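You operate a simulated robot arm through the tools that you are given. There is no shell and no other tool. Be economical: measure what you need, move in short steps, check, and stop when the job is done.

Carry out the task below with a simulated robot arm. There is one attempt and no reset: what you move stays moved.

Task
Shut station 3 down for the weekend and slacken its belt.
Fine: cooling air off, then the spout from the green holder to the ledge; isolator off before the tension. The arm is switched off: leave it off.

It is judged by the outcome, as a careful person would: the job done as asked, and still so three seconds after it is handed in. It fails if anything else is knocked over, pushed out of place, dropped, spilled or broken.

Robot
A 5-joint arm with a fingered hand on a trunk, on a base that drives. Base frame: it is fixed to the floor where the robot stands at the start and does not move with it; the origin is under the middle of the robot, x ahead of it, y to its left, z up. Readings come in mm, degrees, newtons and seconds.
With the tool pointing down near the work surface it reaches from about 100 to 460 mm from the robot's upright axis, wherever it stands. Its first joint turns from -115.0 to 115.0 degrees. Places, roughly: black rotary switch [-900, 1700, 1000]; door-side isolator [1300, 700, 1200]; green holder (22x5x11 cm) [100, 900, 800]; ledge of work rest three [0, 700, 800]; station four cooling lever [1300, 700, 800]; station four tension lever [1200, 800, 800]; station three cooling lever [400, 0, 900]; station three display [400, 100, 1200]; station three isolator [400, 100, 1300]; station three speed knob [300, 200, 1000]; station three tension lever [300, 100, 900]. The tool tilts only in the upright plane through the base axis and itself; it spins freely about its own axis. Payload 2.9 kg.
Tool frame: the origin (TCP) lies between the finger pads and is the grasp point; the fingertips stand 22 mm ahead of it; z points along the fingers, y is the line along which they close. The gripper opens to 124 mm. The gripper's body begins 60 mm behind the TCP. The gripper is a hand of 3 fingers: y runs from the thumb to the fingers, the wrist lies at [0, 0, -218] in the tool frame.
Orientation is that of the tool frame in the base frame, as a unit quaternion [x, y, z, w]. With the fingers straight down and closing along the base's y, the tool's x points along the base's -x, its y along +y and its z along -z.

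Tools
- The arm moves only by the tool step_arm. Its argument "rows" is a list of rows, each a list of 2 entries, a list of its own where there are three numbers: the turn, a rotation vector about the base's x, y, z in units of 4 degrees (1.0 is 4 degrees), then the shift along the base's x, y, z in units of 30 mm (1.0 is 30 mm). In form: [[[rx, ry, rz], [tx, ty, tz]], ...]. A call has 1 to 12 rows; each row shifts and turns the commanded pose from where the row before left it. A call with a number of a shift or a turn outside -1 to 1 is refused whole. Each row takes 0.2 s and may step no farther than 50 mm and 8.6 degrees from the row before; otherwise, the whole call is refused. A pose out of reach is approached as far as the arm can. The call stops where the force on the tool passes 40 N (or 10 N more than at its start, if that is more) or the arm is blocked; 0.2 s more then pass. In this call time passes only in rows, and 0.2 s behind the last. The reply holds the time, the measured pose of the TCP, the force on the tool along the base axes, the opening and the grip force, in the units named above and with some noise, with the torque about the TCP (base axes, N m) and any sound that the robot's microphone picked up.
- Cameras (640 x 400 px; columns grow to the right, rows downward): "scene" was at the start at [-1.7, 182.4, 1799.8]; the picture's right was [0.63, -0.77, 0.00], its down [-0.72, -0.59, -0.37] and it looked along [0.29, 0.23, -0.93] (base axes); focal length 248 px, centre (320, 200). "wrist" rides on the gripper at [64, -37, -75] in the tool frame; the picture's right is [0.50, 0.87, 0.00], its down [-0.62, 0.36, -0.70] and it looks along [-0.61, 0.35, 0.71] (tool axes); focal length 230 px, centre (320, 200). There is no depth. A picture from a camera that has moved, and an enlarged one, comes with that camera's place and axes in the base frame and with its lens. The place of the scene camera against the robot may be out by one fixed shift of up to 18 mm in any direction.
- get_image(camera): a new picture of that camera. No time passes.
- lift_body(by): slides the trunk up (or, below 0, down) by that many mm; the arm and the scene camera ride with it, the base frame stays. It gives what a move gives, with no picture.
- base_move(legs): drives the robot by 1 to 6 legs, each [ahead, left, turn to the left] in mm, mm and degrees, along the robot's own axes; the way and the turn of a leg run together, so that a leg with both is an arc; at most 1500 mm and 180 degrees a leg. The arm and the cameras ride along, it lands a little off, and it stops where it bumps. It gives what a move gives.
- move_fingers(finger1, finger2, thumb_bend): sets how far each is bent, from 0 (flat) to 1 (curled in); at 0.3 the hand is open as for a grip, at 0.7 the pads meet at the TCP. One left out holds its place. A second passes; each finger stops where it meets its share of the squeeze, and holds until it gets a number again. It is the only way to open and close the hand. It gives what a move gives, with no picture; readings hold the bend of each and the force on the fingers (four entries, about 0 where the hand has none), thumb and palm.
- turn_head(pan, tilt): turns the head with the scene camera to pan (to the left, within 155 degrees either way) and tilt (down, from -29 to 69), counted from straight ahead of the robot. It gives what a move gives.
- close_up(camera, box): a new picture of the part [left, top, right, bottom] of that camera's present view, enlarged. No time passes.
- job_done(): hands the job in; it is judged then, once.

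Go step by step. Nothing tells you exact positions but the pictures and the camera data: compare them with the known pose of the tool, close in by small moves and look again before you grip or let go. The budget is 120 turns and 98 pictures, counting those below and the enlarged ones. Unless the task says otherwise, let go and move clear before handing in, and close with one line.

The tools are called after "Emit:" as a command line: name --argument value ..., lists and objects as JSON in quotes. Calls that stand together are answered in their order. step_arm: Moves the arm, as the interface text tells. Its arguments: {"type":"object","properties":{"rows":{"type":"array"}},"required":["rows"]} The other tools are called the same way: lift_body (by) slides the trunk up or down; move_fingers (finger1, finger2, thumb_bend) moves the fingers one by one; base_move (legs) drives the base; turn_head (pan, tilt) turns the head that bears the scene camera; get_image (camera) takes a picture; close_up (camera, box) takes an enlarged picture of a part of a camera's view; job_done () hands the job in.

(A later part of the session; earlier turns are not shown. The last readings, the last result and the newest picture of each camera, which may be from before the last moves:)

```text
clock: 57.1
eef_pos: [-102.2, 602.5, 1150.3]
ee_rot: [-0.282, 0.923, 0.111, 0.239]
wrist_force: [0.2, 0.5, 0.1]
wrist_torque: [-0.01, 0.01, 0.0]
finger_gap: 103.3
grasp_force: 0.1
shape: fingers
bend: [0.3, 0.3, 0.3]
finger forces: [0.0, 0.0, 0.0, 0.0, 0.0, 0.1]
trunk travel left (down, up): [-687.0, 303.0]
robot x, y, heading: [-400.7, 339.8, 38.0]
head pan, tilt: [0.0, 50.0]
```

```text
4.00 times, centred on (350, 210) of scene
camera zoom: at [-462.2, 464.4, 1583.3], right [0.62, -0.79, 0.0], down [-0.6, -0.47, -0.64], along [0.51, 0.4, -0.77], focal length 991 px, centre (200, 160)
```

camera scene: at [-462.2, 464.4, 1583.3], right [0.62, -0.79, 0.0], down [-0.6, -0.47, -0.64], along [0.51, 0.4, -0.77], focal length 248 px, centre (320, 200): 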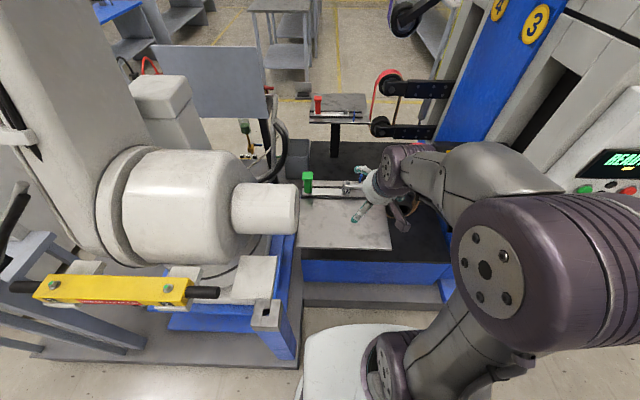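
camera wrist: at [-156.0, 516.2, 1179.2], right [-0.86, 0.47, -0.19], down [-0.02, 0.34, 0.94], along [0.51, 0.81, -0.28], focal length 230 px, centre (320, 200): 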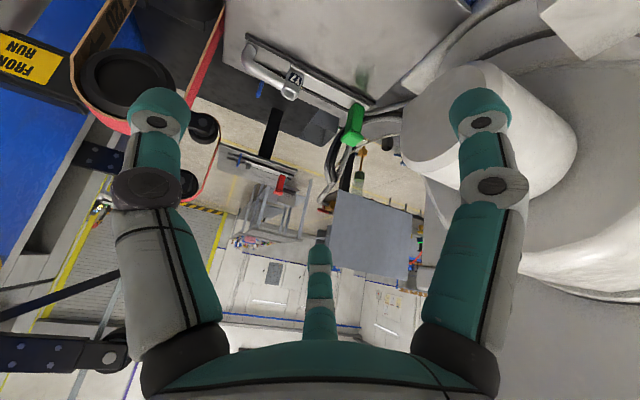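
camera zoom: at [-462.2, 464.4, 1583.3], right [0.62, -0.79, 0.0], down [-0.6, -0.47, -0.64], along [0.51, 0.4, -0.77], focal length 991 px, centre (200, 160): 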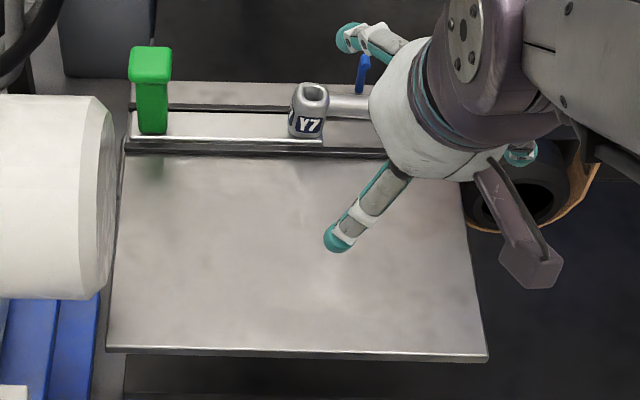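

The spout is a block (Y7) with a tube to the right, and a small blue peg stands behind the tube. I need a closer look before choosing the grasp: I drive in a bit and tip the tool further down.

Emit:
base_move --legs '[[180, 0, 0]]'

Emit:
get_image --camera "scene"

Emit:
get_image --camera "wrist"

```text
clock: 58.6
eef_pos: [1.9, 714.0, 1149.1]
ee_rot: [-0.32, 0.91, 0.121, 0.234]
wrist_force: [0.1, 0.2, -0.1]
wrist_torque: [-0.04, -0.03, -0.04]
finger_gap: 103.5
grasp_force: 0.0
shape: fingers
bend: [0.3, 0.3, 0.3]
finger forces: [0.0, 0.1, 0.0, 0.0, 0.0, 0.0]
trunk travel left (down, up): [-687.0, 303.0]
robot x, y, heading: [-277.0, 424.3, 42.6]
head pan, tilt: [0.0, 50.0]
stopped in leg 1: the robot was blocked; the commanded pose is now the measured one
```

```text
63 pictures are left
camera scene: at [-346.4, 546.8, 1583.2], right [0.68, -0.74, 0.0], down [-0.56, -0.52, -0.64], along [0.47, 0.43, -0.77], focal length 248 px, centre (320, 200)
```

scene: 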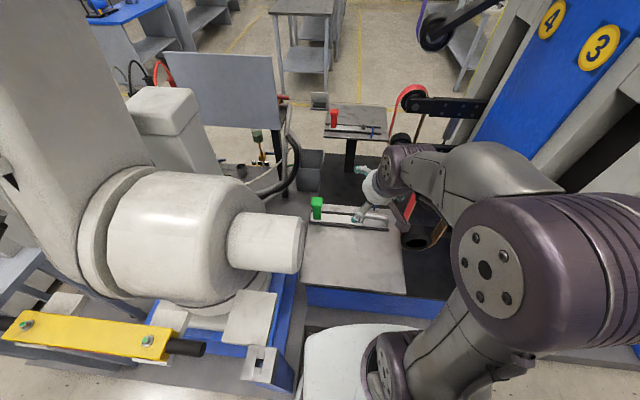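

```text
62 pictures are left
camera wrist: at [-45.6, 623.5, 1178.8], right [-0.9, 0.4, -0.19], down [-0.05, 0.34, 0.94], along [0.44, 0.85, -0.29], focal length 230 px, centre (320, 200)
```

wrist: 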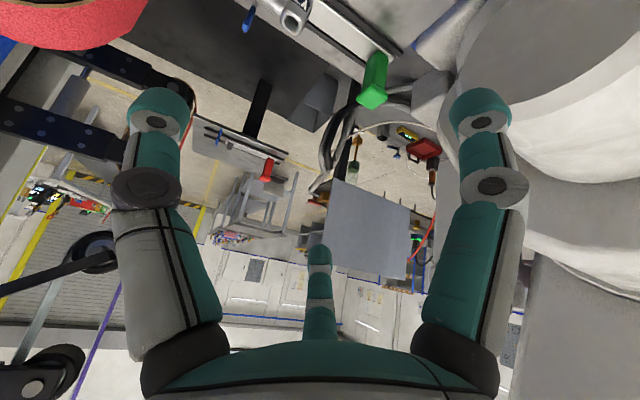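

The base bumped on the left pedestal and turned slightly. I'll back off, square up, shift right, and move ahead a little.

Emit:
base_move --legs '[[-60, 0, -5], [0, -120, 0], [100, 0, 0]]'

Emit:
get_image --camera "scene"

```text
clock: 61.2
eef_pos: [132.6, 614.4, 1149.6]
ee_rot: [-0.278, 0.924, 0.11, 0.238]
wrist_force: [-0.3, 0.7, -0.8]
wrist_torque: [-0.03, 0.02, 0.01]
finger_gap: 103.5
grasp_force: 0.0
shape: fingers
bend: [0.3, 0.3, 0.3]
finger forces: [0.0, 0.0, 0.0, 0.1, 0.1, 0.1]
trunk travel left (down, up): [-687.0, 303.0]
robot x, y, heading: [-166.3, 353.4, 37.8]
head pan, tilt: [0.0, 50.0]
```

```text
61 pictures are left
camera scene: at [-227.9, 479.9, 1583.2], right [0.61, -0.79, 0.0], down [-0.61, -0.47, -0.64], along [0.51, 0.39, -0.77], focal length 248 px, centre (320, 200)
```

scene: 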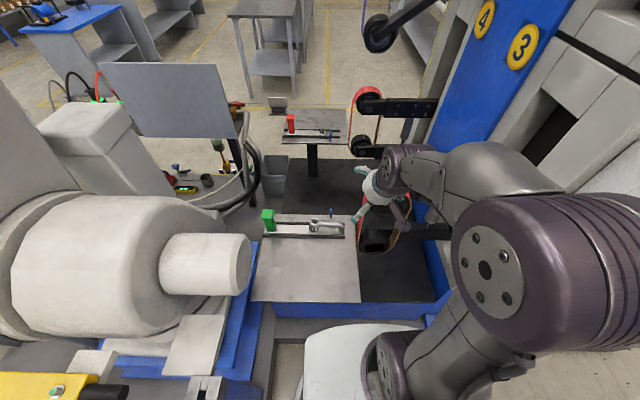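

Emit:
close_up --camera "scene" --box '[255, 195, 365, 265]'

Emit:
close_up --camera "scene" --box '[300, 200, 350, 240]'

```text
5.71 times, centred on (310, 230) of scene
camera zoom: at [-227.9, 479.9, 1583.2], right [0.61, -0.79, 0.0], down [-0.61, -0.47, -0.64], along [0.51, 0.39, -0.77], focal length 1416 px, centre (377, 29)
```

zoom: 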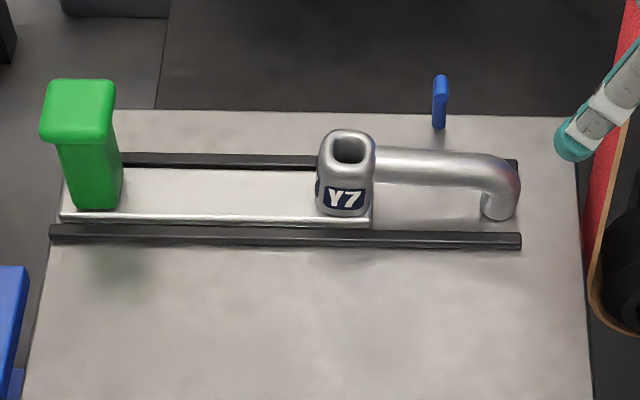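

```text
10.00 times, centred on (325, 220) of scene
camera zoom: at [-227.9, 479.9, 1583.2], right [0.61, -0.79, 0.0], down [-0.61, -0.47, -0.64], along [0.51, 0.39, -0.77], focal length 2478 px, centre (270, 0)
```

zoom: 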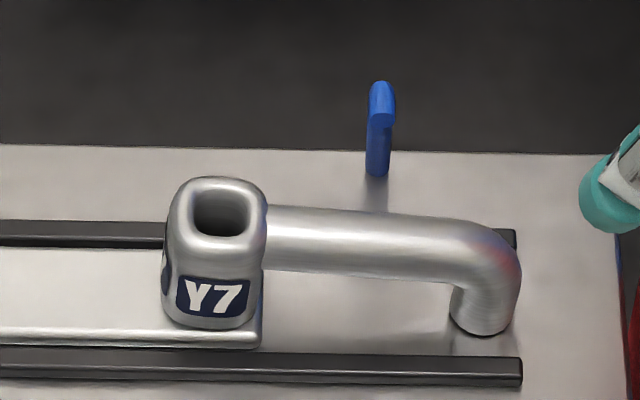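

The picture is clear: block about 37 mm wide, tube about 23 mm thick, and a fixed blue peg about 58 mm behind the tube. I'll grip the tube just right of the block with the thumb in front and two fingers behind, so I shift the base left a bit and spin the tool about 90°.

Emit:
base_move --legs '[[15, 60, 0]]'

Emit:
step_arm --rows '[[[0.5136, 0.3932, -0.9944], [0, 0, 0]], [[0.5136, 0.3932, -0.9944], [0, 0, 0]], [[0.5136, 0.3932, -0.9944], [0, 0, 0]], [[0.5136, 0.3932, -0.9944], [0, 0, 0]], [[0.5136, 0.3932, -0.9944], [0, 0, 0]], [[0.5136, 0.3932, -0.9944], [0, 0, 0]], [[0.5136, 0.3932, -0.9944], [0, 0, 0]], [[0.5136, 0.3932, -0.9944], [0, 0, 0]], [[0.5136, 0.3932, -0.9944], [0, 0, 0]]]'

Emit:
step_arm --rows '[[[0.5136, 0.3932, -0.9944], [0.2, 0.1, 0]], [[0.5136, 0.3932, -0.9944], [0.2, 0.1, 0]], [[0.5136, 0.3932, -0.9944], [0.2, 0.1, 0]], [[0.5136, 0.3932, -0.9944], [0.2, 0.1, 0]], [[0.5136, 0.3932, -0.9944], [0.2, 0.1, 0]], [[0.5136, 0.3932, -0.9944], [0.2, 0.1, 0]], [[0.5136, 0.3932, -0.9944], [0.2, 0.1, 0]], [[0.5136, 0.3932, -0.9944], [0.2, 0.1, 0]], [[0.5136, 0.3932, -0.9944], [0.2, 0.1, 0]]]'

Emit:
get_image --camera "wrist"

Emit:
get_image --camera "scene"

```text
clock: 62.2
eef_pos: [107.6, 672.6, 1149.9]
ee_rot: [-0.278, 0.924, 0.11, 0.239]
wrist_force: [0.2, 0.3, 0.5]
wrist_torque: [-0.02, -0.02, -0.01]
finger_gap: 103.5
grasp_force: 0.0
shape: fingers
bend: [0.3, 0.3, 0.3]
finger forces: [0.1, 0.0, 0.0, 0.0, 0.0, 0.0]
trunk travel left (down, up): [-687.0, 303.0]
robot x, y, heading: [-193.3, 408.3, 37.9]
head pan, tilt: [0.0, 50.0]
```

```text
clock: 64.2
eef_pos: [104.3, 675.0, 1149.9]
ee_rot: [0.076, 0.956, 0.206, 0.193]
wrist_force: [0.0, -0.8, -0.7]
wrist_torque: [0.0, -0.02, 0.01]
finger_gap: 103.6
grasp_force: 0.1
shape: fingers
bend: [0.3, 0.3, 0.3]
finger forces: [0.0, 0.0, 0.0, 0.0, 0.0, 0.0]
out of reach, approached as far as the arm can: row 6
trunk travel left (down, up): [-687.0, 303.0]
robot x, y, heading: [-191.1, 411.8, 37.9]
head pan, tilt: [0.0, 50.0]
```

```text
clock: 66.2
eef_pos: [152.9, 709.7, 1149.7]
ee_rot: [0.418, 0.857, 0.277, 0.117]
wrist_force: [1.2, 0.8, 0.3]
wrist_torque: [0.01, -0.01, 0.03]
finger_gap: 103.9
grasp_force: 0.0
shape: fingers
bend: [0.3, 0.3, 0.3]
finger forces: [0.0, 0.1, 0.1, 0.0, 0.0, 0.0]
out of reach, approached as far as the arm can: row 1, 4
trunk travel left (down, up): [-687.0, 303.0]
robot x, y, heading: [-198.9, 408.2, 37.6]
head pan, tilt: [0.0, 50.0]
```

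```text
58 pictures are left
camera wrist: at [56.6, 710.9, 1191.6], right [0.25, 0.82, 0.51], down [0.31, -0.57, 0.76], along [0.91, -0.03, -0.4], focal length 230 px, centre (320, 200)
```

wrist: 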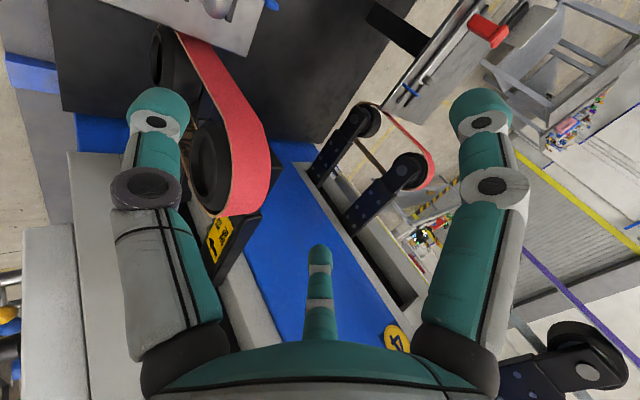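

```text
57 pictures are left
camera scene: at [-253.7, 536.7, 1583.3], right [0.61, -0.79, 0.0], down [-0.61, -0.47, -0.64], along [0.51, 0.39, -0.77], focal length 248 px, centre (320, 200)
```

scene: 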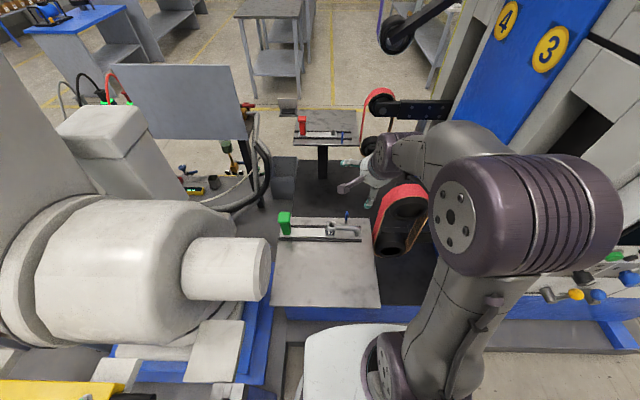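

The tool is turned. I move to about 30 mm short of the tube line and lower the trunk for a closer view.

Emit:
step_arm --rows '[[[0, 0, 0.1], [0.42, 0.74, 0]], [[0, 0, 0.1], [0.42, 0.74, 0]]]'

Emit:
lift_body --by -220

Emit:
get_image --camera "wrist"

Emit:
close_up --camera "scene" --box '[280, 180, 480, 300]'

```text
clock: 66.8
eef_pos: [179.7, 753.0, 1148.7]
ee_rot: [0.409, 0.862, 0.28, 0.11]
wrist_force: [-0.7, -0.5, 0.5]
wrist_torque: [0.02, -0.03, -0.01]
finger_gap: 104.2
grasp_force: 0.1
shape: fingers
bend: [0.3, 0.3, 0.3]
finger forces: [0.0, 0.0, 0.1, 0.0, 0.0, 0.0]
trunk travel left (down, up): [-687.0, 303.0]
robot x, y, heading: [-193.7, 408.1, 37.8]
head pan, tilt: [0.0, 50.0]
```

```text
clock: 69.1
eef_pos: [178.5, 752.4, 929.8]
ee_rot: [0.409, 0.861, 0.281, 0.11]
wrist_force: [-0.7, -0.3, -0.6]
wrist_torque: [0.0, -0.03, -0.02]
finger_gap: 103.7
grasp_force: 0.0
shape: fingers
bend: [0.3, 0.3, 0.3]
finger forces: [0.0, 0.0, 0.0, 0.0, 0.1, 0.1]
trunk travel left (down, up): [-467.0, 523.0]
robot x, y, heading: [-191.4, 408.0, 37.6]
head pan, tilt: [0.0, 50.0]
```

```text
56 pictures are left
camera wrist: at [82.2, 751.9, 972.4], right [0.24, 0.82, 0.52], down [0.33, -0.57, 0.75], along [0.91, -0.01, -0.41], focal length 230 px, centre (320, 200)
```

wrist: 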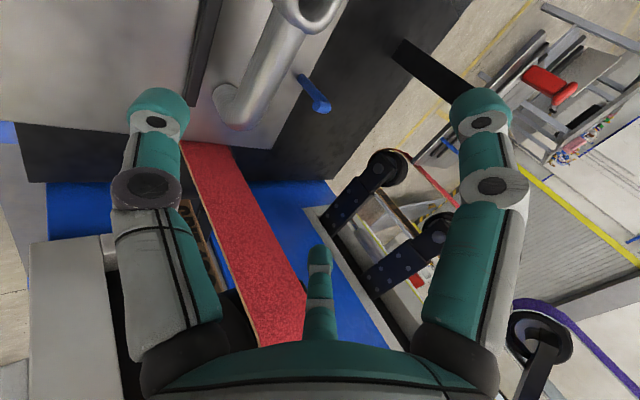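

```text
3.20 times, centred on (380, 240) of scene
camera zoom: at [-254.0, 536.5, 1363.3], right [0.61, -0.79, 0.0], down [-0.61, -0.47, -0.64], along [0.51, 0.39, -0.77], focal length 793 px, centre (128, 72)
```

zoom: 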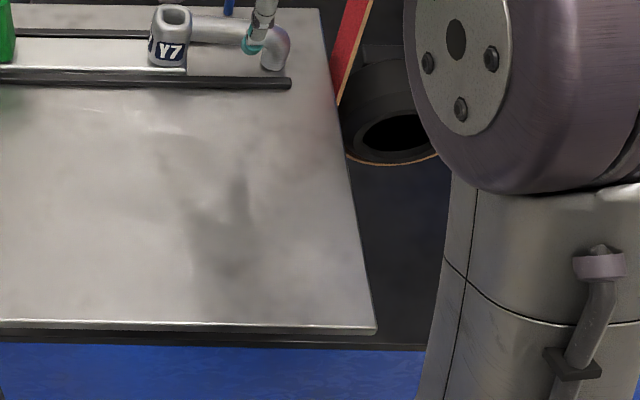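

Using the wrist camera (rigid to the tool), the tube axis lies at about n=615 (along the panel normal), z=827, with the block's right face near l=−523. I pre-bend the fingers, line up over the tube and go down partway.

Emit:
move_fingers --finger1 0.53 --finger2 0.53 --thumb_bend 0.53

Emit:
step_arm --rows '[[[0, 0, 0], [0.35, 0.14, -0.8]], [[0, 0, 0], [0, 0, -1]]]'

Emit:
get_image --camera "wrist"

Emit:
close_up --camera "scene" --box '[280, 180, 400, 260]'

```text
clock: 70.1
eef_pos: [178.1, 752.0, 929.6]
ee_rot: [0.41, 0.861, 0.28, 0.109]
wrist_force: [0.0, -1.5, -0.2]
wrist_torque: [-0.01, 0.02, 0.03]
finger_gap: 41.9
grasp_force: 0.0
shape: fingers
bend: [0.53, 0.53, 0.53]
finger forces: [0.1, 0.0, 0.0, 0.0, 0.1, 0.0]
trunk travel left (down, up): [-467.0, 523.0]
robot x, y, heading: [-193.8, 411.2, 37.5]
head pan, tilt: [0.0, 50.0]
```

```text
clock: 70.7
eef_pos: [191.0, 755.8, 873.5]
ee_rot: [0.41, 0.861, 0.279, 0.113]
wrist_force: [-0.9, -0.1, -0.5]
wrist_torque: [0.0, 0.03, -0.02]
finger_gap: 41.9
grasp_force: 0.0
shape: fingers
bend: [0.53, 0.53, 0.53]
finger forces: [0.1, 0.0, 0.0, 0.0, 0.1, 0.0]
trunk travel left (down, up): [-467.0, 523.0]
robot x, y, heading: [-195.4, 410.3, 37.4]
head pan, tilt: [0.0, 50.0]
```

```text
54 pictures are left
camera wrist: at [93.3, 756.0, 916.3], right [0.24, 0.82, 0.51], down [0.33, -0.57, 0.76], along [0.91, -0.01, -0.4], focal length 230 px, centre (320, 200)
```

wrist: 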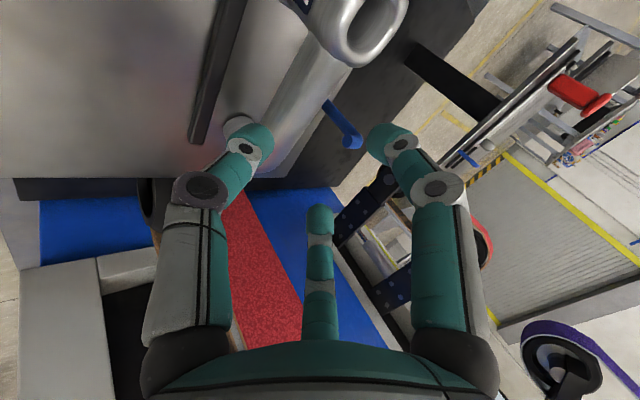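

```text
5.00 times, centred on (340, 220) of scene
camera zoom: at [-253.8, 536.8, 1363.3], right [0.61, -0.79, 0.0], down [-0.61, -0.47, -0.64], along [0.51, 0.39, -0.77], focal length 1239 px, centre (220, 100)
```

zoom: 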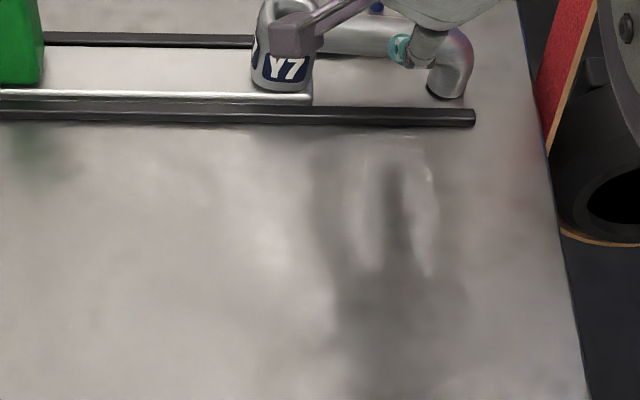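

Emit:
close_up --camera "wrist" --box '[180, 0, 460, 175]'

```text
2.29 times, centred on (320, 88) of wrist
camera zoom: at [93.3, 756.0, 916.3], right [0.24, 0.82, 0.51], down [0.33, -0.57, 0.76], along [0.91, -0.01, -0.4], focal length 526 px, centre (320, 457)
```

zoom: 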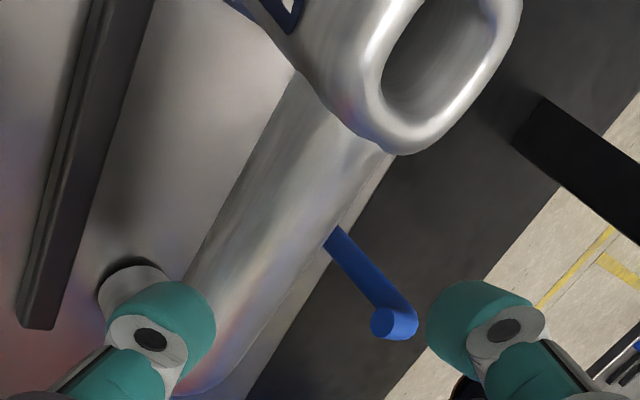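

The tube axis is confirmed at n≈618, and the fingers straddle it. I go down 20 mm and check.

Emit:
step_arm --rows '[[[0, 0, 0], [0.1, 0, -0.4]], [[0, 0, 0], [0.04, 0, -0.4]]]'

Emit:
close_up --camera "wrist" --box '[180, 0, 460, 175]'

```text
clock: 71.3
eef_pos: [192.9, 756.2, 851.6]
ee_rot: [0.411, 0.861, 0.278, 0.113]
wrist_force: [0.4, -0.2, -0.2]
wrist_torque: [-0.02, 0.01, 0.05]
finger_gap: 41.7
grasp_force: 0.1
shape: fingers
bend: [0.53, 0.53, 0.53]
finger forces: [0.1, 0.0, 0.1, 0.0, 0.0, 0.0]
trunk travel left (down, up): [-467.0, 523.0]
robot x, y, heading: [-192.2, 407.4, 38.0]
head pan, tilt: [0.0, 50.0]
```

```text
2.29 times, centred on (320, 88) of wrist
camera zoom: at [96.2, 756.7, 893.0], right [0.24, 0.82, 0.51], down [0.33, -0.57, 0.76], along [0.92, -0.01, -0.4], focal length 526 px, centre (320, 457)
```

zoom: 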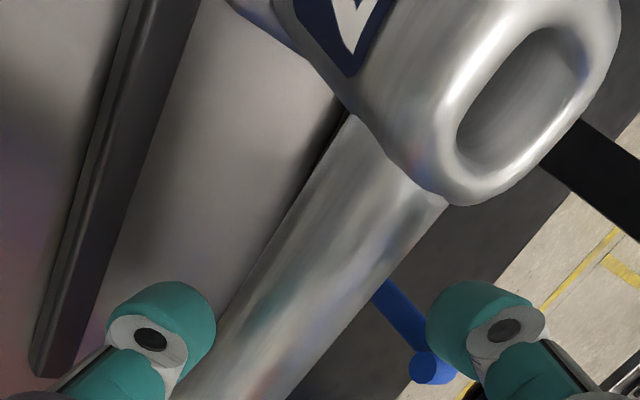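

The tube lies between thumb and fingers. I go down another 17 mm and check.

Emit:
step_arm --rows '[[[0, 0, 0], [0, 0, -0.3]], [[0, 0, 0], [0, 0, -0.27]]]'

Emit:
close_up --camera "wrist" --box '[180, 0, 460, 175]'

Emit:
close_up --camera "scene" --box '[290, 180, 390, 240]'

```text
clock: 71.9
eef_pos: [194.2, 757.6, 834.9]
ee_rot: [0.411, 0.861, 0.279, 0.114]
wrist_force: [-0.2, -0.5, 1.1]
wrist_torque: [0.02, 0.01, 0.02]
finger_gap: 41.7
grasp_force: 0.3
shape: fingers
bend: [0.53, 0.53, 0.53]
finger forces: [0.8, 0.0, 0.0, 0.1, 0.0, 0.0]
trunk travel left (down, up): [-467.0, 523.0]
robot x, y, heading: [-191.7, 411.5, 37.7]
head pan, tilt: [0.0, 50.0]
```

```text
2.29 times, centred on (320, 88) of wrist
camera zoom: at [97.0, 757.3, 876.6], right [0.24, 0.82, 0.51], down [0.33, -0.57, 0.76], along [0.92, -0.01, -0.4], focal length 526 px, centre (320, 457)
```

zoom: 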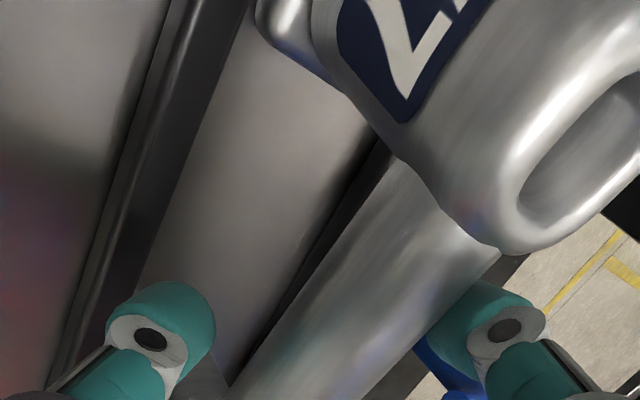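

```text
6.40 times, centred on (340, 210) of scene
camera zoom: at [-254.0, 536.6, 1363.3], right [0.61, -0.79, 0.0], down [-0.61, -0.47, -0.64], along [0.51, 0.39, -0.77], focal length 1586 px, centre (192, 136)
```

zoom: 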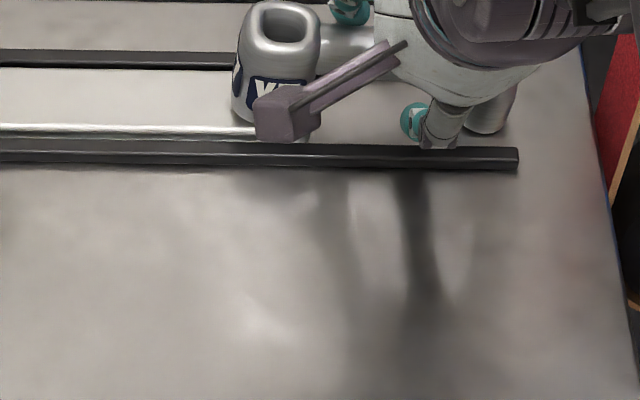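

The tube is slightly nearer to the back fingers, so I shift 4 mm forward and close.

Emit:
step_arm --rows '[[[0, 0, 0], [0.12, 0.07, 0]]]'

Emit:
move_fingers --finger1 0.6 --finger2 0.6 --thumb_bend 0.6

Emit:
close_up --camera "wrist" --box '[180, 0, 460, 175]'

```text
clock: 72.3
eef_pos: [197.8, 757.2, 834.9]
ee_rot: [0.41, 0.861, 0.278, 0.113]
wrist_force: [-0.7, 0.4, -0.8]
wrist_torque: [-0.02, -0.05, -0.02]
finger_gap: 41.7
grasp_force: 0.1
shape: fingers
bend: [0.53, 0.53, 0.53]
finger forces: [0.0, 0.0, 0.0, 0.1, 0.0, 0.1]
trunk travel left (down, up): [-467.0, 523.0]
robot x, y, heading: [-191.8, 411.1, 37.9]
head pan, tilt: [0.0, 50.0]
```

```text
clock: 73.3
eef_pos: [198.4, 758.7, 834.8]
ee_rot: [0.411, 0.861, 0.278, 0.114]
wrist_force: [0.2, 0.1, 0.0]
wrist_torque: [0.0, 0.04, -0.04]
finger_gap: 28.5
grasp_force: 2.0
shape: fingers
bend: [0.58, 0.6, 0.58]
finger forces: [1.6, 0.0, 0.1, 0.0, 2.0, 0.0]
trunk travel left (down, up): [-467.0, 523.0]
robot x, y, heading: [-191.4, 412.2, 37.4]
head pan, tilt: [0.0, 50.0]
```

```text
2.29 times, centred on (320, 88) of wrist
camera zoom: at [100.5, 759.7, 876.6], right [0.24, 0.83, 0.51], down [0.33, -0.56, 0.76], along [0.91, -0.01, -0.4], focal length 526 px, centre (320, 457)
```

zoom: 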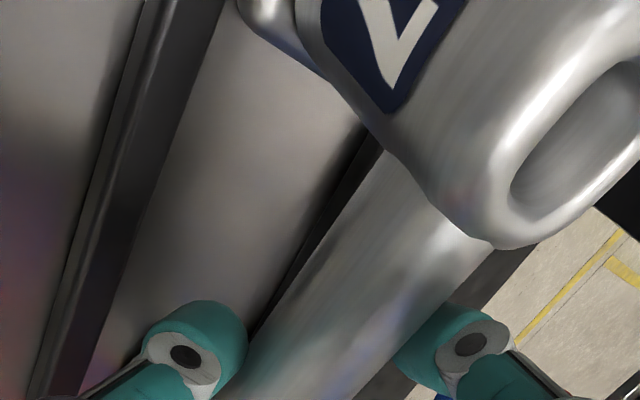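

Thumb and finger1 touch the tube. I close all the way for a firm grip.

Emit:
move_fingers --finger1 0.75 --finger2 0.75 --thumb_bend 0.75

Emit:
close_up --camera "wrist" --box '[180, 0, 460, 175]'

```text
clock: 74.3
eef_pos: [197.1, 759.8, 835.6]
ee_rot: [0.411, 0.861, 0.278, 0.114]
wrist_force: [-1.3, 0.5, -0.7]
wrist_torque: [0.0, 0.07, -0.06]
finger_gap: 24.2
grasp_force: 16.0
shape: fingers
bend: [0.6, 0.64, 0.61]
finger forces: [8.1, 7.7, 0.0, 0.1, 16.5, 0.0]
trunk travel left (down, up): [-467.0, 523.0]
robot x, y, heading: [-191.2, 408.8, 37.7]
head pan, tilt: [0.0, 50.0]
```

```text
2.29 times, centred on (320, 88) of wrist
camera zoom: at [100.5, 759.7, 876.6], right [0.24, 0.83, 0.51], down [0.33, -0.56, 0.76], along [0.91, -0.01, -0.4], focal length 526 px, centre (320, 457)
```

zoom: 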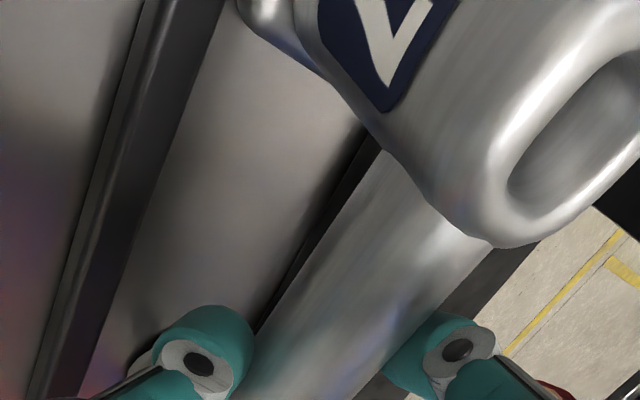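

The grip is firm and balanced (8+8 against 16 N). I lift 20 mm slowly.

Emit:
step_arm --rows '[[[0, 0, 0], [0, 0, 0.2]], [[0, 0, 0], [0, 0, 0.2]], [[0, 0, 0], [0, 0, 0.3]]]'

Emit:
close_up --camera "scene" --box '[270, 170, 390, 250]'

```text
clock: 75.1
eef_pos: [195.9, 759.6, 855.8]
ee_rot: [0.41, 0.861, 0.279, 0.113]
wrist_force: [-1.0, 0.0, -3.8]
wrist_torque: [-0.03, -0.01, 0.02]
finger_gap: 20.6
grasp_force: 16.2
shape: fingers
bend: [0.63, 0.64, 0.61]
finger forces: [5.3, 10.0, 0.0, 0.0, 18.0, 0.0]
trunk travel left (down, up): [-467.0, 523.0]
robot x, y, heading: [-188.6, 406.9, 37.7]
head pan, tilt: [0.0, 50.0]
```

```text
5.00 times, centred on (330, 210) of scene
camera zoom: at [-253.9, 537.1, 1363.2], right [0.61, -0.79, 0.0], down [-0.61, -0.47, -0.64], along [0.51, 0.39, -0.77], focal length 1239 px, centre (270, 150)
```

zoom: 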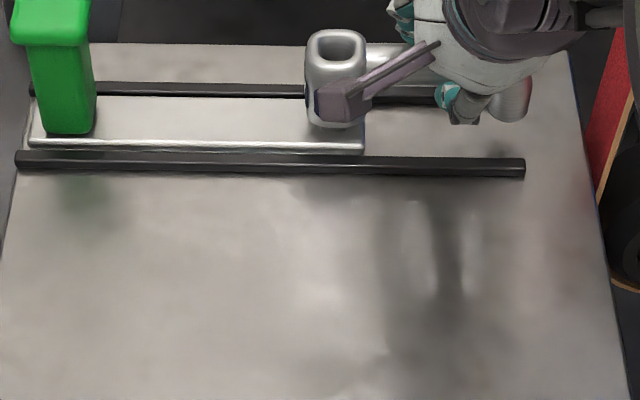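

The spout comes up (about 3.8 N) and the holder stays put. I lift further to see whether it hangs level.

Emit:
step_arm --rows '[[[0, 0, 0], [0, 0, 0.5]], [[0, 0, 0], [0, 0, 0.5]], [[0, 0, 0], [0, 0, 0.5]], [[0, 0, 0], [0, 0, 0.5]]]'

Emit:
get_image --camera "wrist"

Emit:
close_up --camera "scene" --box '[250, 160, 400, 260]'

```text
clock: 76.1
eef_pos: [195.7, 759.5, 916.1]
ee_rot: [0.41, 0.861, 0.278, 0.113]
wrist_force: [0.8, 0.0, 0.5]
wrist_torque: [-0.02, -0.02, -0.02]
finger_gap: 0.0
grasp_force: 0.2
shape: fingers
bend: [0.71, 0.72, 0.72]
finger forces: [0.1, 0.0, 0.0, 0.0, 0.0, 0.0]
trunk travel left (down, up): [-467.0, 523.0]
robot x, y, heading: [-189.6, 408.0, 37.9]
head pan, tilt: [0.0, 50.0]
```

```text
45 pictures are left
camera wrist: at [99.1, 760.5, 958.1], right [0.24, 0.82, 0.51], down [0.33, -0.57, 0.76], along [0.91, -0.01, -0.4], focal length 230 px, centre (320, 200)
```

wrist: 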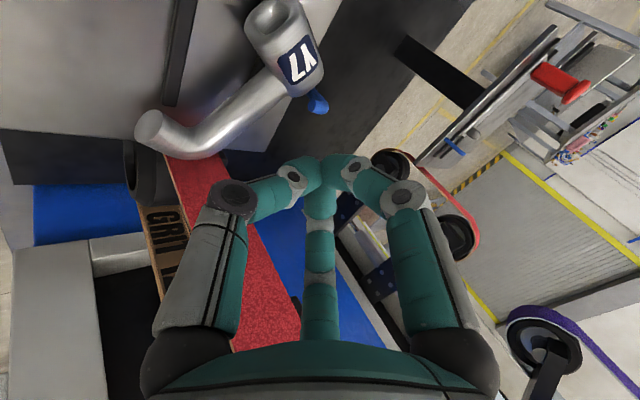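

```text
4.00 times, centred on (325, 210) of scene
camera zoom: at [-254.0, 536.6, 1363.3], right [0.61, -0.79, 0.0], down [-0.61, -0.47, -0.64], along [0.51, 0.39, -0.77], focal length 991 px, centre (300, 160)
```

zoom: 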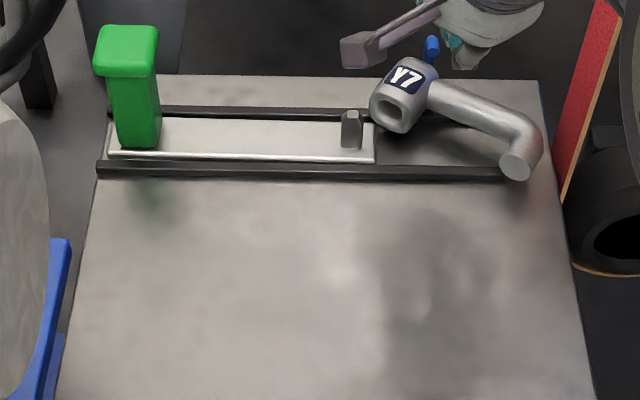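

The tube was held too near the fingertips and squeezed out; the spout now lies on its back between the rails and in front of the peg, still on the rest. I look closely before re-gripping deeper.

Emit:
close_up --camera "scene" --box '[325, 160, 395, 210]'

Emit:
close_up --camera "wrist" --box '[120, 0, 360, 170]'

```text
8.00 times, centred on (360, 185) of scene
camera zoom: at [-254.0, 536.6, 1363.3], right [0.61, -0.79, 0.0], down [-0.61, -0.47, -0.64], along [0.51, 0.39, -0.77], focal length 1982 px, centre (0, 320)
```

zoom: 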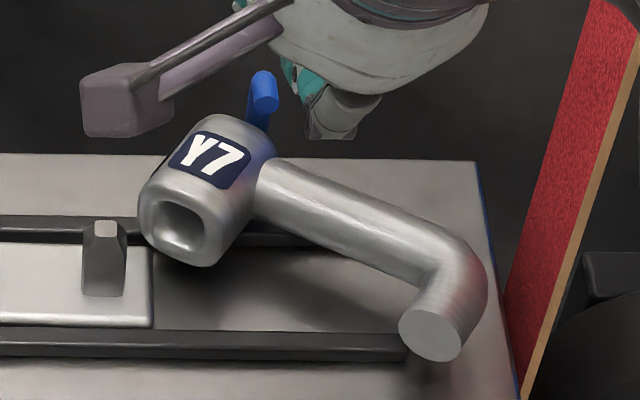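

```text
2.35 times, centred on (240, 85) of wrist
camera zoom: at [99.1, 760.5, 958.1], right [0.24, 0.82, 0.51], down [0.33, -0.57, 0.76], along [0.91, -0.01, -0.4], focal length 541 px, centre (508, 471)
```

zoom: 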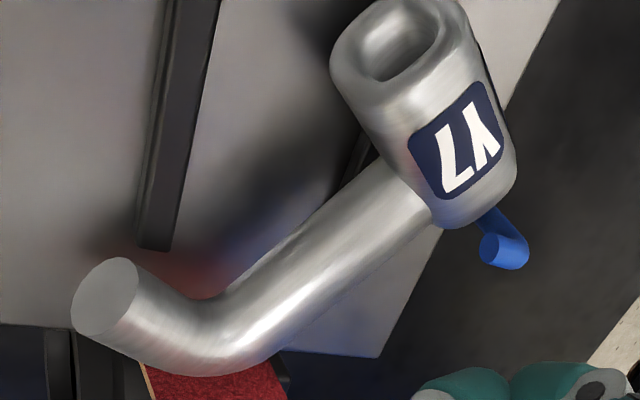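

The tube now lies level at z≈808 running along base y from (214,780) to (219,700). The claw tips squeezed it out because it was ahead of the TCP, so this time I'll use a steeper tool, align with the tube, and go deeper.

Emit:
move_fingers --finger1 0.52 --finger2 0.52 --thumb_bend 0.52

Emit:
step_arm --rows '[[[0.16, 0.544, -0.903], [0.0875, -0.04, -0.1]], [[0.16, 0.544, -0.903], [0.0875, -0.04, -0.1]], [[0.16, 0.544, -0.903], [0.0875, -0.04, -0.1]], [[0.16, 0.544, -0.903], [0.0875, -0.04, -0.1]], [[0.16, 0.544, -0.903], [0.0875, -0.04, -0.1]], [[0.16, 0.544, -0.903], [0.0875, -0.04, -0.1]], [[0.16, 0.544, -0.903], [0.0875, -0.04, -0.2]], [[0.16, 0.544, -0.903], [0.0875, -0.04, -0.2]]]'

Emit:
get_image --camera "wrist"

Emit:
close_up --camera "scene" --box '[315, 160, 415, 230]'

```text
clock: 77.1
eef_pos: [195.6, 759.9, 915.4]
ee_rot: [0.41, 0.861, 0.279, 0.112]
wrist_force: [-0.7, 0.7, 0.3]
wrist_torque: [-0.03, 0.0, 0.02]
finger_gap: 43.8
grasp_force: 0.1
shape: fingers
bend: [0.52, 0.52, 0.52]
finger forces: [0.1, 0.1, 0.0, 0.0, 0.0, 0.0]
trunk travel left (down, up): [-467.0, 523.0]
robot x, y, heading: [-193.1, 409.7, 37.6]
head pan, tilt: [0.0, 50.0]
```

```text
clock: 78.9
eef_pos: [217.8, 748.9, 886.2]
ee_rot: [0.652, 0.726, 0.217, 0.031]
wrist_force: [0.8, 0.8, 0.1]
wrist_torque: [-0.01, 0.02, -0.01]
finger_gap: 43.7
grasp_force: 0.0
shape: fingers
bend: [0.52, 0.52, 0.52]
finger forces: [0.1, 0.0, 0.0, 0.0, 0.1, 0.1]
trunk travel left (down, up): [-467.0, 523.0]
robot x, y, heading: [-189.7, 408.4, 37.7]
head pan, tilt: [0.0, 50.0]
```

```text
41 pictures are left
camera wrist: at [148.4, 787.4, 955.9], right [0.74, 0.53, 0.43], down [0.19, -0.77, 0.61], along [0.65, -0.37, -0.66], focal length 230 px, centre (320, 200)
```

wrist: 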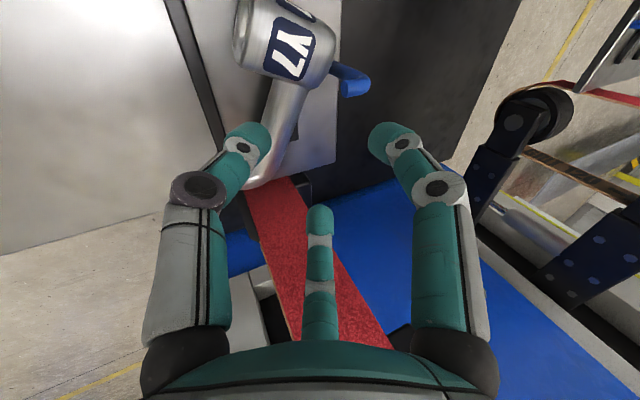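

```text
5.71 times, centred on (365, 195) of scene
camera zoom: at [-253.8, 536.7, 1363.3], right [0.61, -0.79, 0.0], down [-0.61, -0.47, -0.64], along [0.51, 0.39, -0.77], focal length 1416 px, centre (63, 229)
```

zoom: 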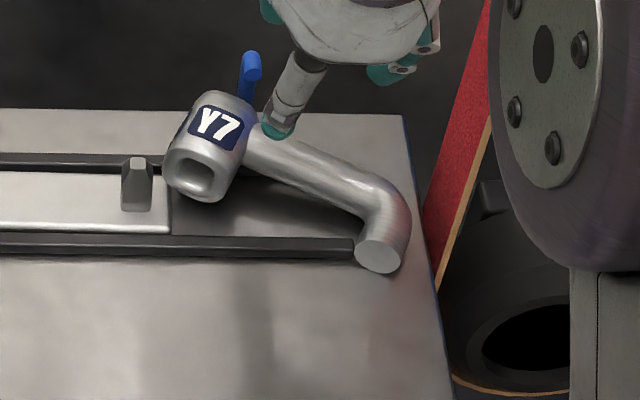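

Emit:
move_fingers --finger1 0.55 --finger2 0.55 --thumb_bend 0.55

Emit:
step_arm --rows '[[[0, 0, 0], [0, -0.1, -0.7]], [[0, 0, 0], [0, 0, -0.7]]]'

Emit:
get_image --camera "wrist"

```text
clock: 79.9
eef_pos: [216.5, 749.6, 886.5]
ee_rot: [0.653, 0.725, 0.216, 0.031]
wrist_force: [-0.1, 0.0, 0.4]
wrist_torque: [0.0, 0.0, 0.0]
finger_gap: 36.0
grasp_force: 0.0
shape: fingers
bend: [0.55, 0.55, 0.55]
finger forces: [0.1, 0.0, 0.0, 0.0, 0.0, 0.1]
trunk travel left (down, up): [-467.0, 523.0]
robot x, y, heading: [-192.7, 411.8, 37.6]
head pan, tilt: [0.0, 50.0]
```

```text
clock: 80.5
eef_pos: [217.5, 746.6, 843.2]
ee_rot: [0.653, 0.725, 0.216, 0.033]
wrist_force: [-0.2, 0.1, -0.2]
wrist_torque: [-0.01, 0.0, 0.0]
finger_gap: 36.3
grasp_force: 0.1
shape: fingers
bend: [0.55, 0.55, 0.55]
finger forces: [0.0, 0.0, 0.1, 0.0, 0.0, 0.0]
trunk travel left (down, up): [-467.0, 523.0]
robot x, y, heading: [-191.7, 412.3, 37.7]
head pan, tilt: [0.0, 50.0]
```

```text
39 pictures are left
camera wrist: at [148.0, 784.2, 912.1], right [0.74, 0.53, 0.43], down [0.19, -0.76, 0.62], along [0.65, -0.37, -0.66], focal length 230 px, centre (320, 200)
```

wrist: 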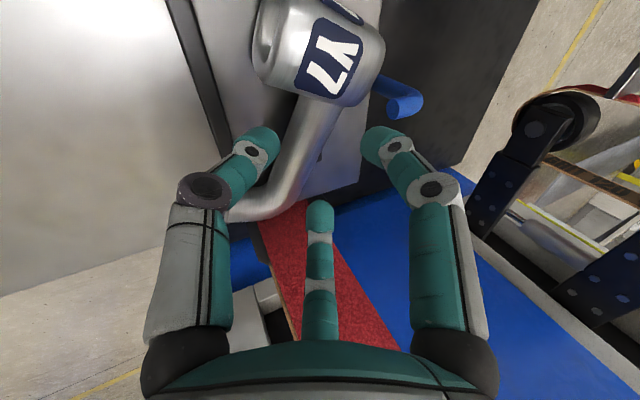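

Emit:
step_arm --rows '[[[0, 0, 0], [-0.03, 0, -0.4]], [[0, 0, 0], [-0.03, 0, -0.4]], [[0, 0, 0], [0, 0, -0.25]]]'

Emit:
get_image --camera "wrist"

Emit:
close_up --camera "scene" --box '[315, 160, 415, 230]'

```text
clock: 81.3
eef_pos: [216.6, 744.5, 812.0]
ee_rot: [0.652, 0.725, 0.219, 0.032]
wrist_force: [4.3, -3.0, 10.9]
wrist_torque: [0.13, -0.23, -0.09]
finger_gap: 37.5
grasp_force: 6.3
shape: fingers
bend: [0.54, 0.54, 0.55]
finger forces: [9.0, 3.1, 0.0, 0.1, 0.0, 0.0]
trunk travel left (down, up): [-467.0, 523.0]
robot x, y, heading: [-191.1, 407.8, 37.6]
head pan, tilt: [0.0, 50.0]
```

```text
38 pictures are left
camera wrist: at [147.6, 782.6, 882.7], right [0.73, 0.52, 0.43], down [0.19, -0.77, 0.61], along [0.65, -0.37, -0.66], focal length 230 px, centre (320, 200)
```

wrist: 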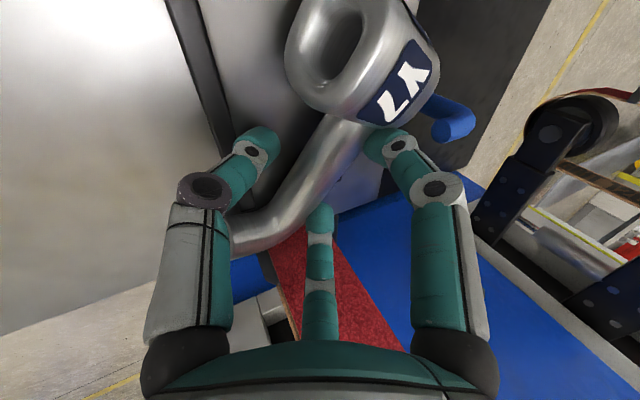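

```text
5.71 times, centred on (365, 195) of scene
camera zoom: at [-254.3, 534.9, 1363.6], right [0.61, -0.79, 0.0], down [-0.61, -0.47, -0.64], along [0.51, 0.39, -0.77], focal length 1416 px, centre (63, 229)
```

zoom: 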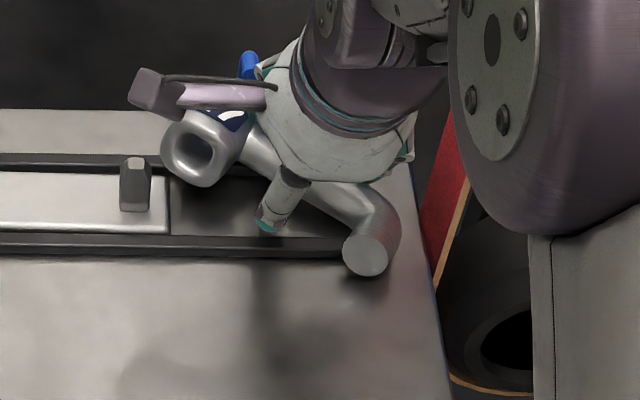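

The back fingers touched the tube because it sat off-centre. I rise 15 mm, shift 8 mm in +x and go down again.

Emit:
step_arm --rows '[[[0, 0, 0], [0, 0, 0.5]], [[0, 0, 0], [0.27, 0, 0]]]'

Emit:
move_fingers --finger1 0.53 --finger2 0.53 --thumb_bend 0.53

Emit:
get_image --camera "wrist"

```text
clock: 81.9
eef_pos: [221.0, 748.8, 827.1]
ee_rot: [0.653, 0.725, 0.216, 0.032]
wrist_force: [-0.1, -0.1, 0.0]
wrist_torque: [0.04, 0.0, 0.01]
finger_gap: 36.1
grasp_force: 0.1
shape: fingers
bend: [0.55, 0.55, 0.55]
finger forces: [0.1, 0.0, 0.1, 0.1, 0.0, 0.0]
out of reach, approached as far as the arm can: row 2
trunk travel left (down, up): [-467.0, 523.0]
robot x, y, heading: [-193.5, 412.0, 37.9]
head pan, tilt: [0.0, 50.0]
```

```text
clock: 82.9
eef_pos: [222.9, 748.6, 827.5]
ee_rot: [0.653, 0.725, 0.217, 0.033]
wrist_force: [0.2, 0.0, -0.5]
wrist_torque: [-0.02, -0.02, 0.06]
finger_gap: 40.9
grasp_force: 0.3
shape: fingers
bend: [0.53, 0.53, 0.53]
finger forces: [0.0, 0.0, 0.2, 0.0, 0.0, 0.0]
trunk travel left (down, up): [-467.0, 523.0]
robot x, y, heading: [-194.6, 412.0, 37.6]
head pan, tilt: [0.0, 50.0]
```

```text
36 pictures are left
camera wrist: at [152.5, 786.9, 897.3], right [0.74, 0.53, 0.43], down [0.19, -0.76, 0.62], along [0.65, -0.37, -0.66], focal length 230 px, centre (320, 200)
```

wrist: 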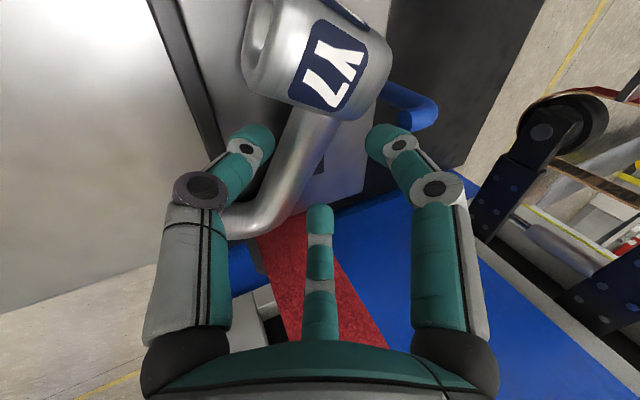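

Emit:
step_arm --rows '[[[0, 0, 0], [0, -0.2, -0.2]], [[0, 0, 0], [0, 0, -0.3]]]'

Emit:
get_image --camera "wrist"

```text
clock: 83.5
eef_pos: [218.2, 745.2, 813.4]
ee_rot: [0.653, 0.725, 0.217, 0.032]
wrist_force: [1.4, -0.8, 2.2]
wrist_torque: [0.09, -0.05, -0.11]
finger_gap: 41.3
grasp_force: 1.1
shape: fingers
bend: [0.53, 0.53, 0.53]
finger forces: [2.6, 0.2, 0.0, 0.1, 0.0, 0.1]
out of reach, approached as far as the arm can: row 1
trunk travel left (down, up): [-467.0, 523.0]
robot x, y, heading: [-192.9, 409.2, 37.8]
head pan, tilt: [0.0, 50.0]
```

```text
35 pictures are left
camera wrist: at [149.4, 784.4, 883.1], right [0.74, 0.53, 0.43], down [0.19, -0.77, 0.61], along [0.65, -0.37, -0.66], focal length 230 px, centre (320, 200)
```

wrist: 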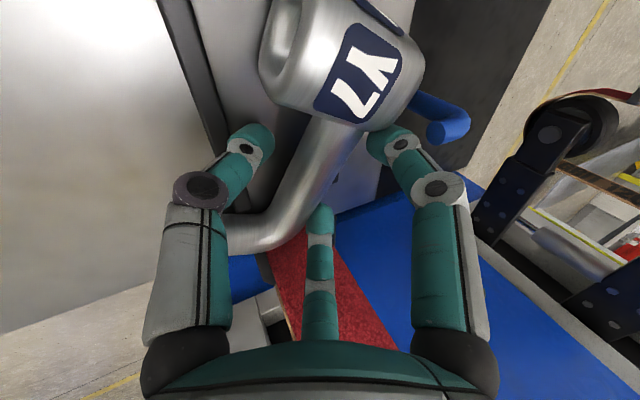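

Reach is at its limit and finger1 touches the block's corner. I rise, move the base 20 mm ahead, and re-centre a little to the right.

Emit:
step_arm --rows '[[[0, 0, 0], [0, 0, 0.5]], [[0, 0, 0], [0, 0, 0.6]]]'

Emit:
base_move --legs '[[25, 0, 0]]'

```text
clock: 84.1
eef_pos: [217.6, 745.9, 844.3]
ee_rot: [0.653, 0.726, 0.216, 0.033]
wrist_force: [0.2, -0.2, 0.2]
wrist_torque: [-0.02, -0.01, -0.01]
finger_gap: 41.4
grasp_force: 0.0
shape: fingers
bend: [0.53, 0.53, 0.53]
finger forces: [0.1, 0.0, 0.1, 0.1, 0.0, 0.0]
trunk travel left (down, up): [-467.0, 523.0]
robot x, y, heading: [-192.1, 408.7, 37.8]
head pan, tilt: [0.0, 50.0]
```

```text
clock: 84.9
eef_pos: [222.7, 748.4, 845.3]
ee_rot: [0.653, 0.725, 0.216, 0.033]
wrist_force: [-0.4, -0.2, 0.0]
wrist_torque: [-0.02, 0.02, -0.03]
finger_gap: 41.3
grasp_force: 0.0
shape: fingers
bend: [0.53, 0.53, 0.53]
finger forces: [0.0, 0.0, 0.1, 0.0, 0.0, 0.0]
trunk travel left (down, up): [-467.0, 523.0]
robot x, y, heading: [-194.4, 415.2, 37.8]
head pan, tilt: [0.0, 50.0]
stopped in leg 1: the robot was blocked; the commanded pose is now the measured one
```

The base is at its forward limit, so I tilt the tool a few degrees more for reach, then go down with the grip centred right of the block.

Emit:
step_arm --rows '[[[0.48, -0.575, 0], [0, -0.16, -0.3]], [[0.48, -0.575, 0], [0, -0.15, -0.3]], [[0, 0, 0], [0, 0, -0.3]]]'

Emit:
get_image --camera "wrist"

```text
clock: 85.7
eef_pos: [221.5, 742.1, 818.5]
ee_rot: [0.645, 0.715, 0.266, 0.044]
wrist_force: [0.5, 1.1, 0.3]
wrist_torque: [0.03, 0.0, -0.02]
finger_gap: 41.1
grasp_force: 0.0
shape: fingers
bend: [0.53, 0.53, 0.53]
finger forces: [0.0, 0.0, 0.0, 0.0, 0.1, 0.0]
trunk travel left (down, up): [-467.0, 523.0]
robot x, y, heading: [-186.6, 413.1, 37.7]
head pan, tilt: [0.0, 50.0]
```

```text
34 pictures are left
camera wrist: at [148.0, 776.2, 884.1], right [0.7, 0.49, 0.52], down [0.14, -0.8, 0.58], along [0.7, -0.33, -0.63], focal length 230 px, centre (320, 200)
```

wrist: 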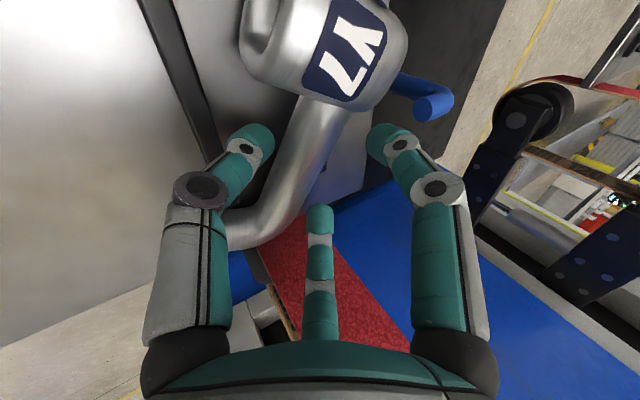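

Well centred with no contact. I go down in small steps.

Emit:
step_arm --rows '[[[0, 0, 0], [0.05, -0.12, -0.2]], [[0, 0, 0], [0.03, -0.05, -0.2]]]'

Emit:
get_image --camera "wrist"

```text
clock: 86.3
eef_pos: [223.4, 737.6, 807.3]
ee_rot: [0.646, 0.714, 0.268, 0.046]
wrist_force: [-4.9, 2.2, 13.4]
wrist_torque: [0.1, 0.33, -0.01]
finger_gap: 37.0
grasp_force: 6.0
shape: fingers
bend: [0.53, 0.53, 0.55]
finger forces: [0.0, 0.1, 0.1, 0.0, 13.5, 0.0]
trunk travel left (down, up): [-467.0, 523.0]
robot x, y, heading: [-187.4, 412.4, 37.9]
head pan, tilt: [0.0, 50.0]
```

```text
33 pictures are left
camera wrist: at [147.1, 772.0, 873.0], right [0.69, 0.49, 0.52], down [0.13, -0.8, 0.58], along [0.71, -0.34, -0.62], focal length 230 px, centre (320, 200)
```

wrist: 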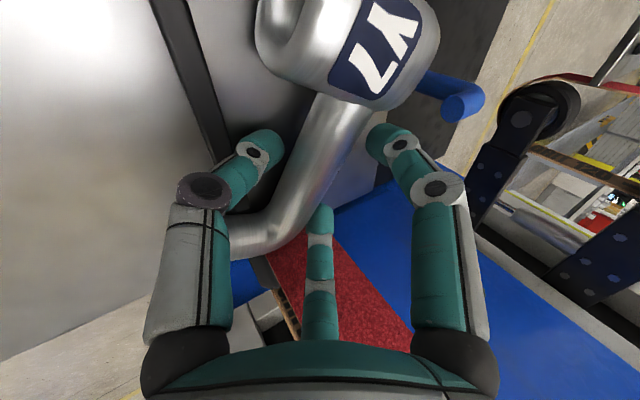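

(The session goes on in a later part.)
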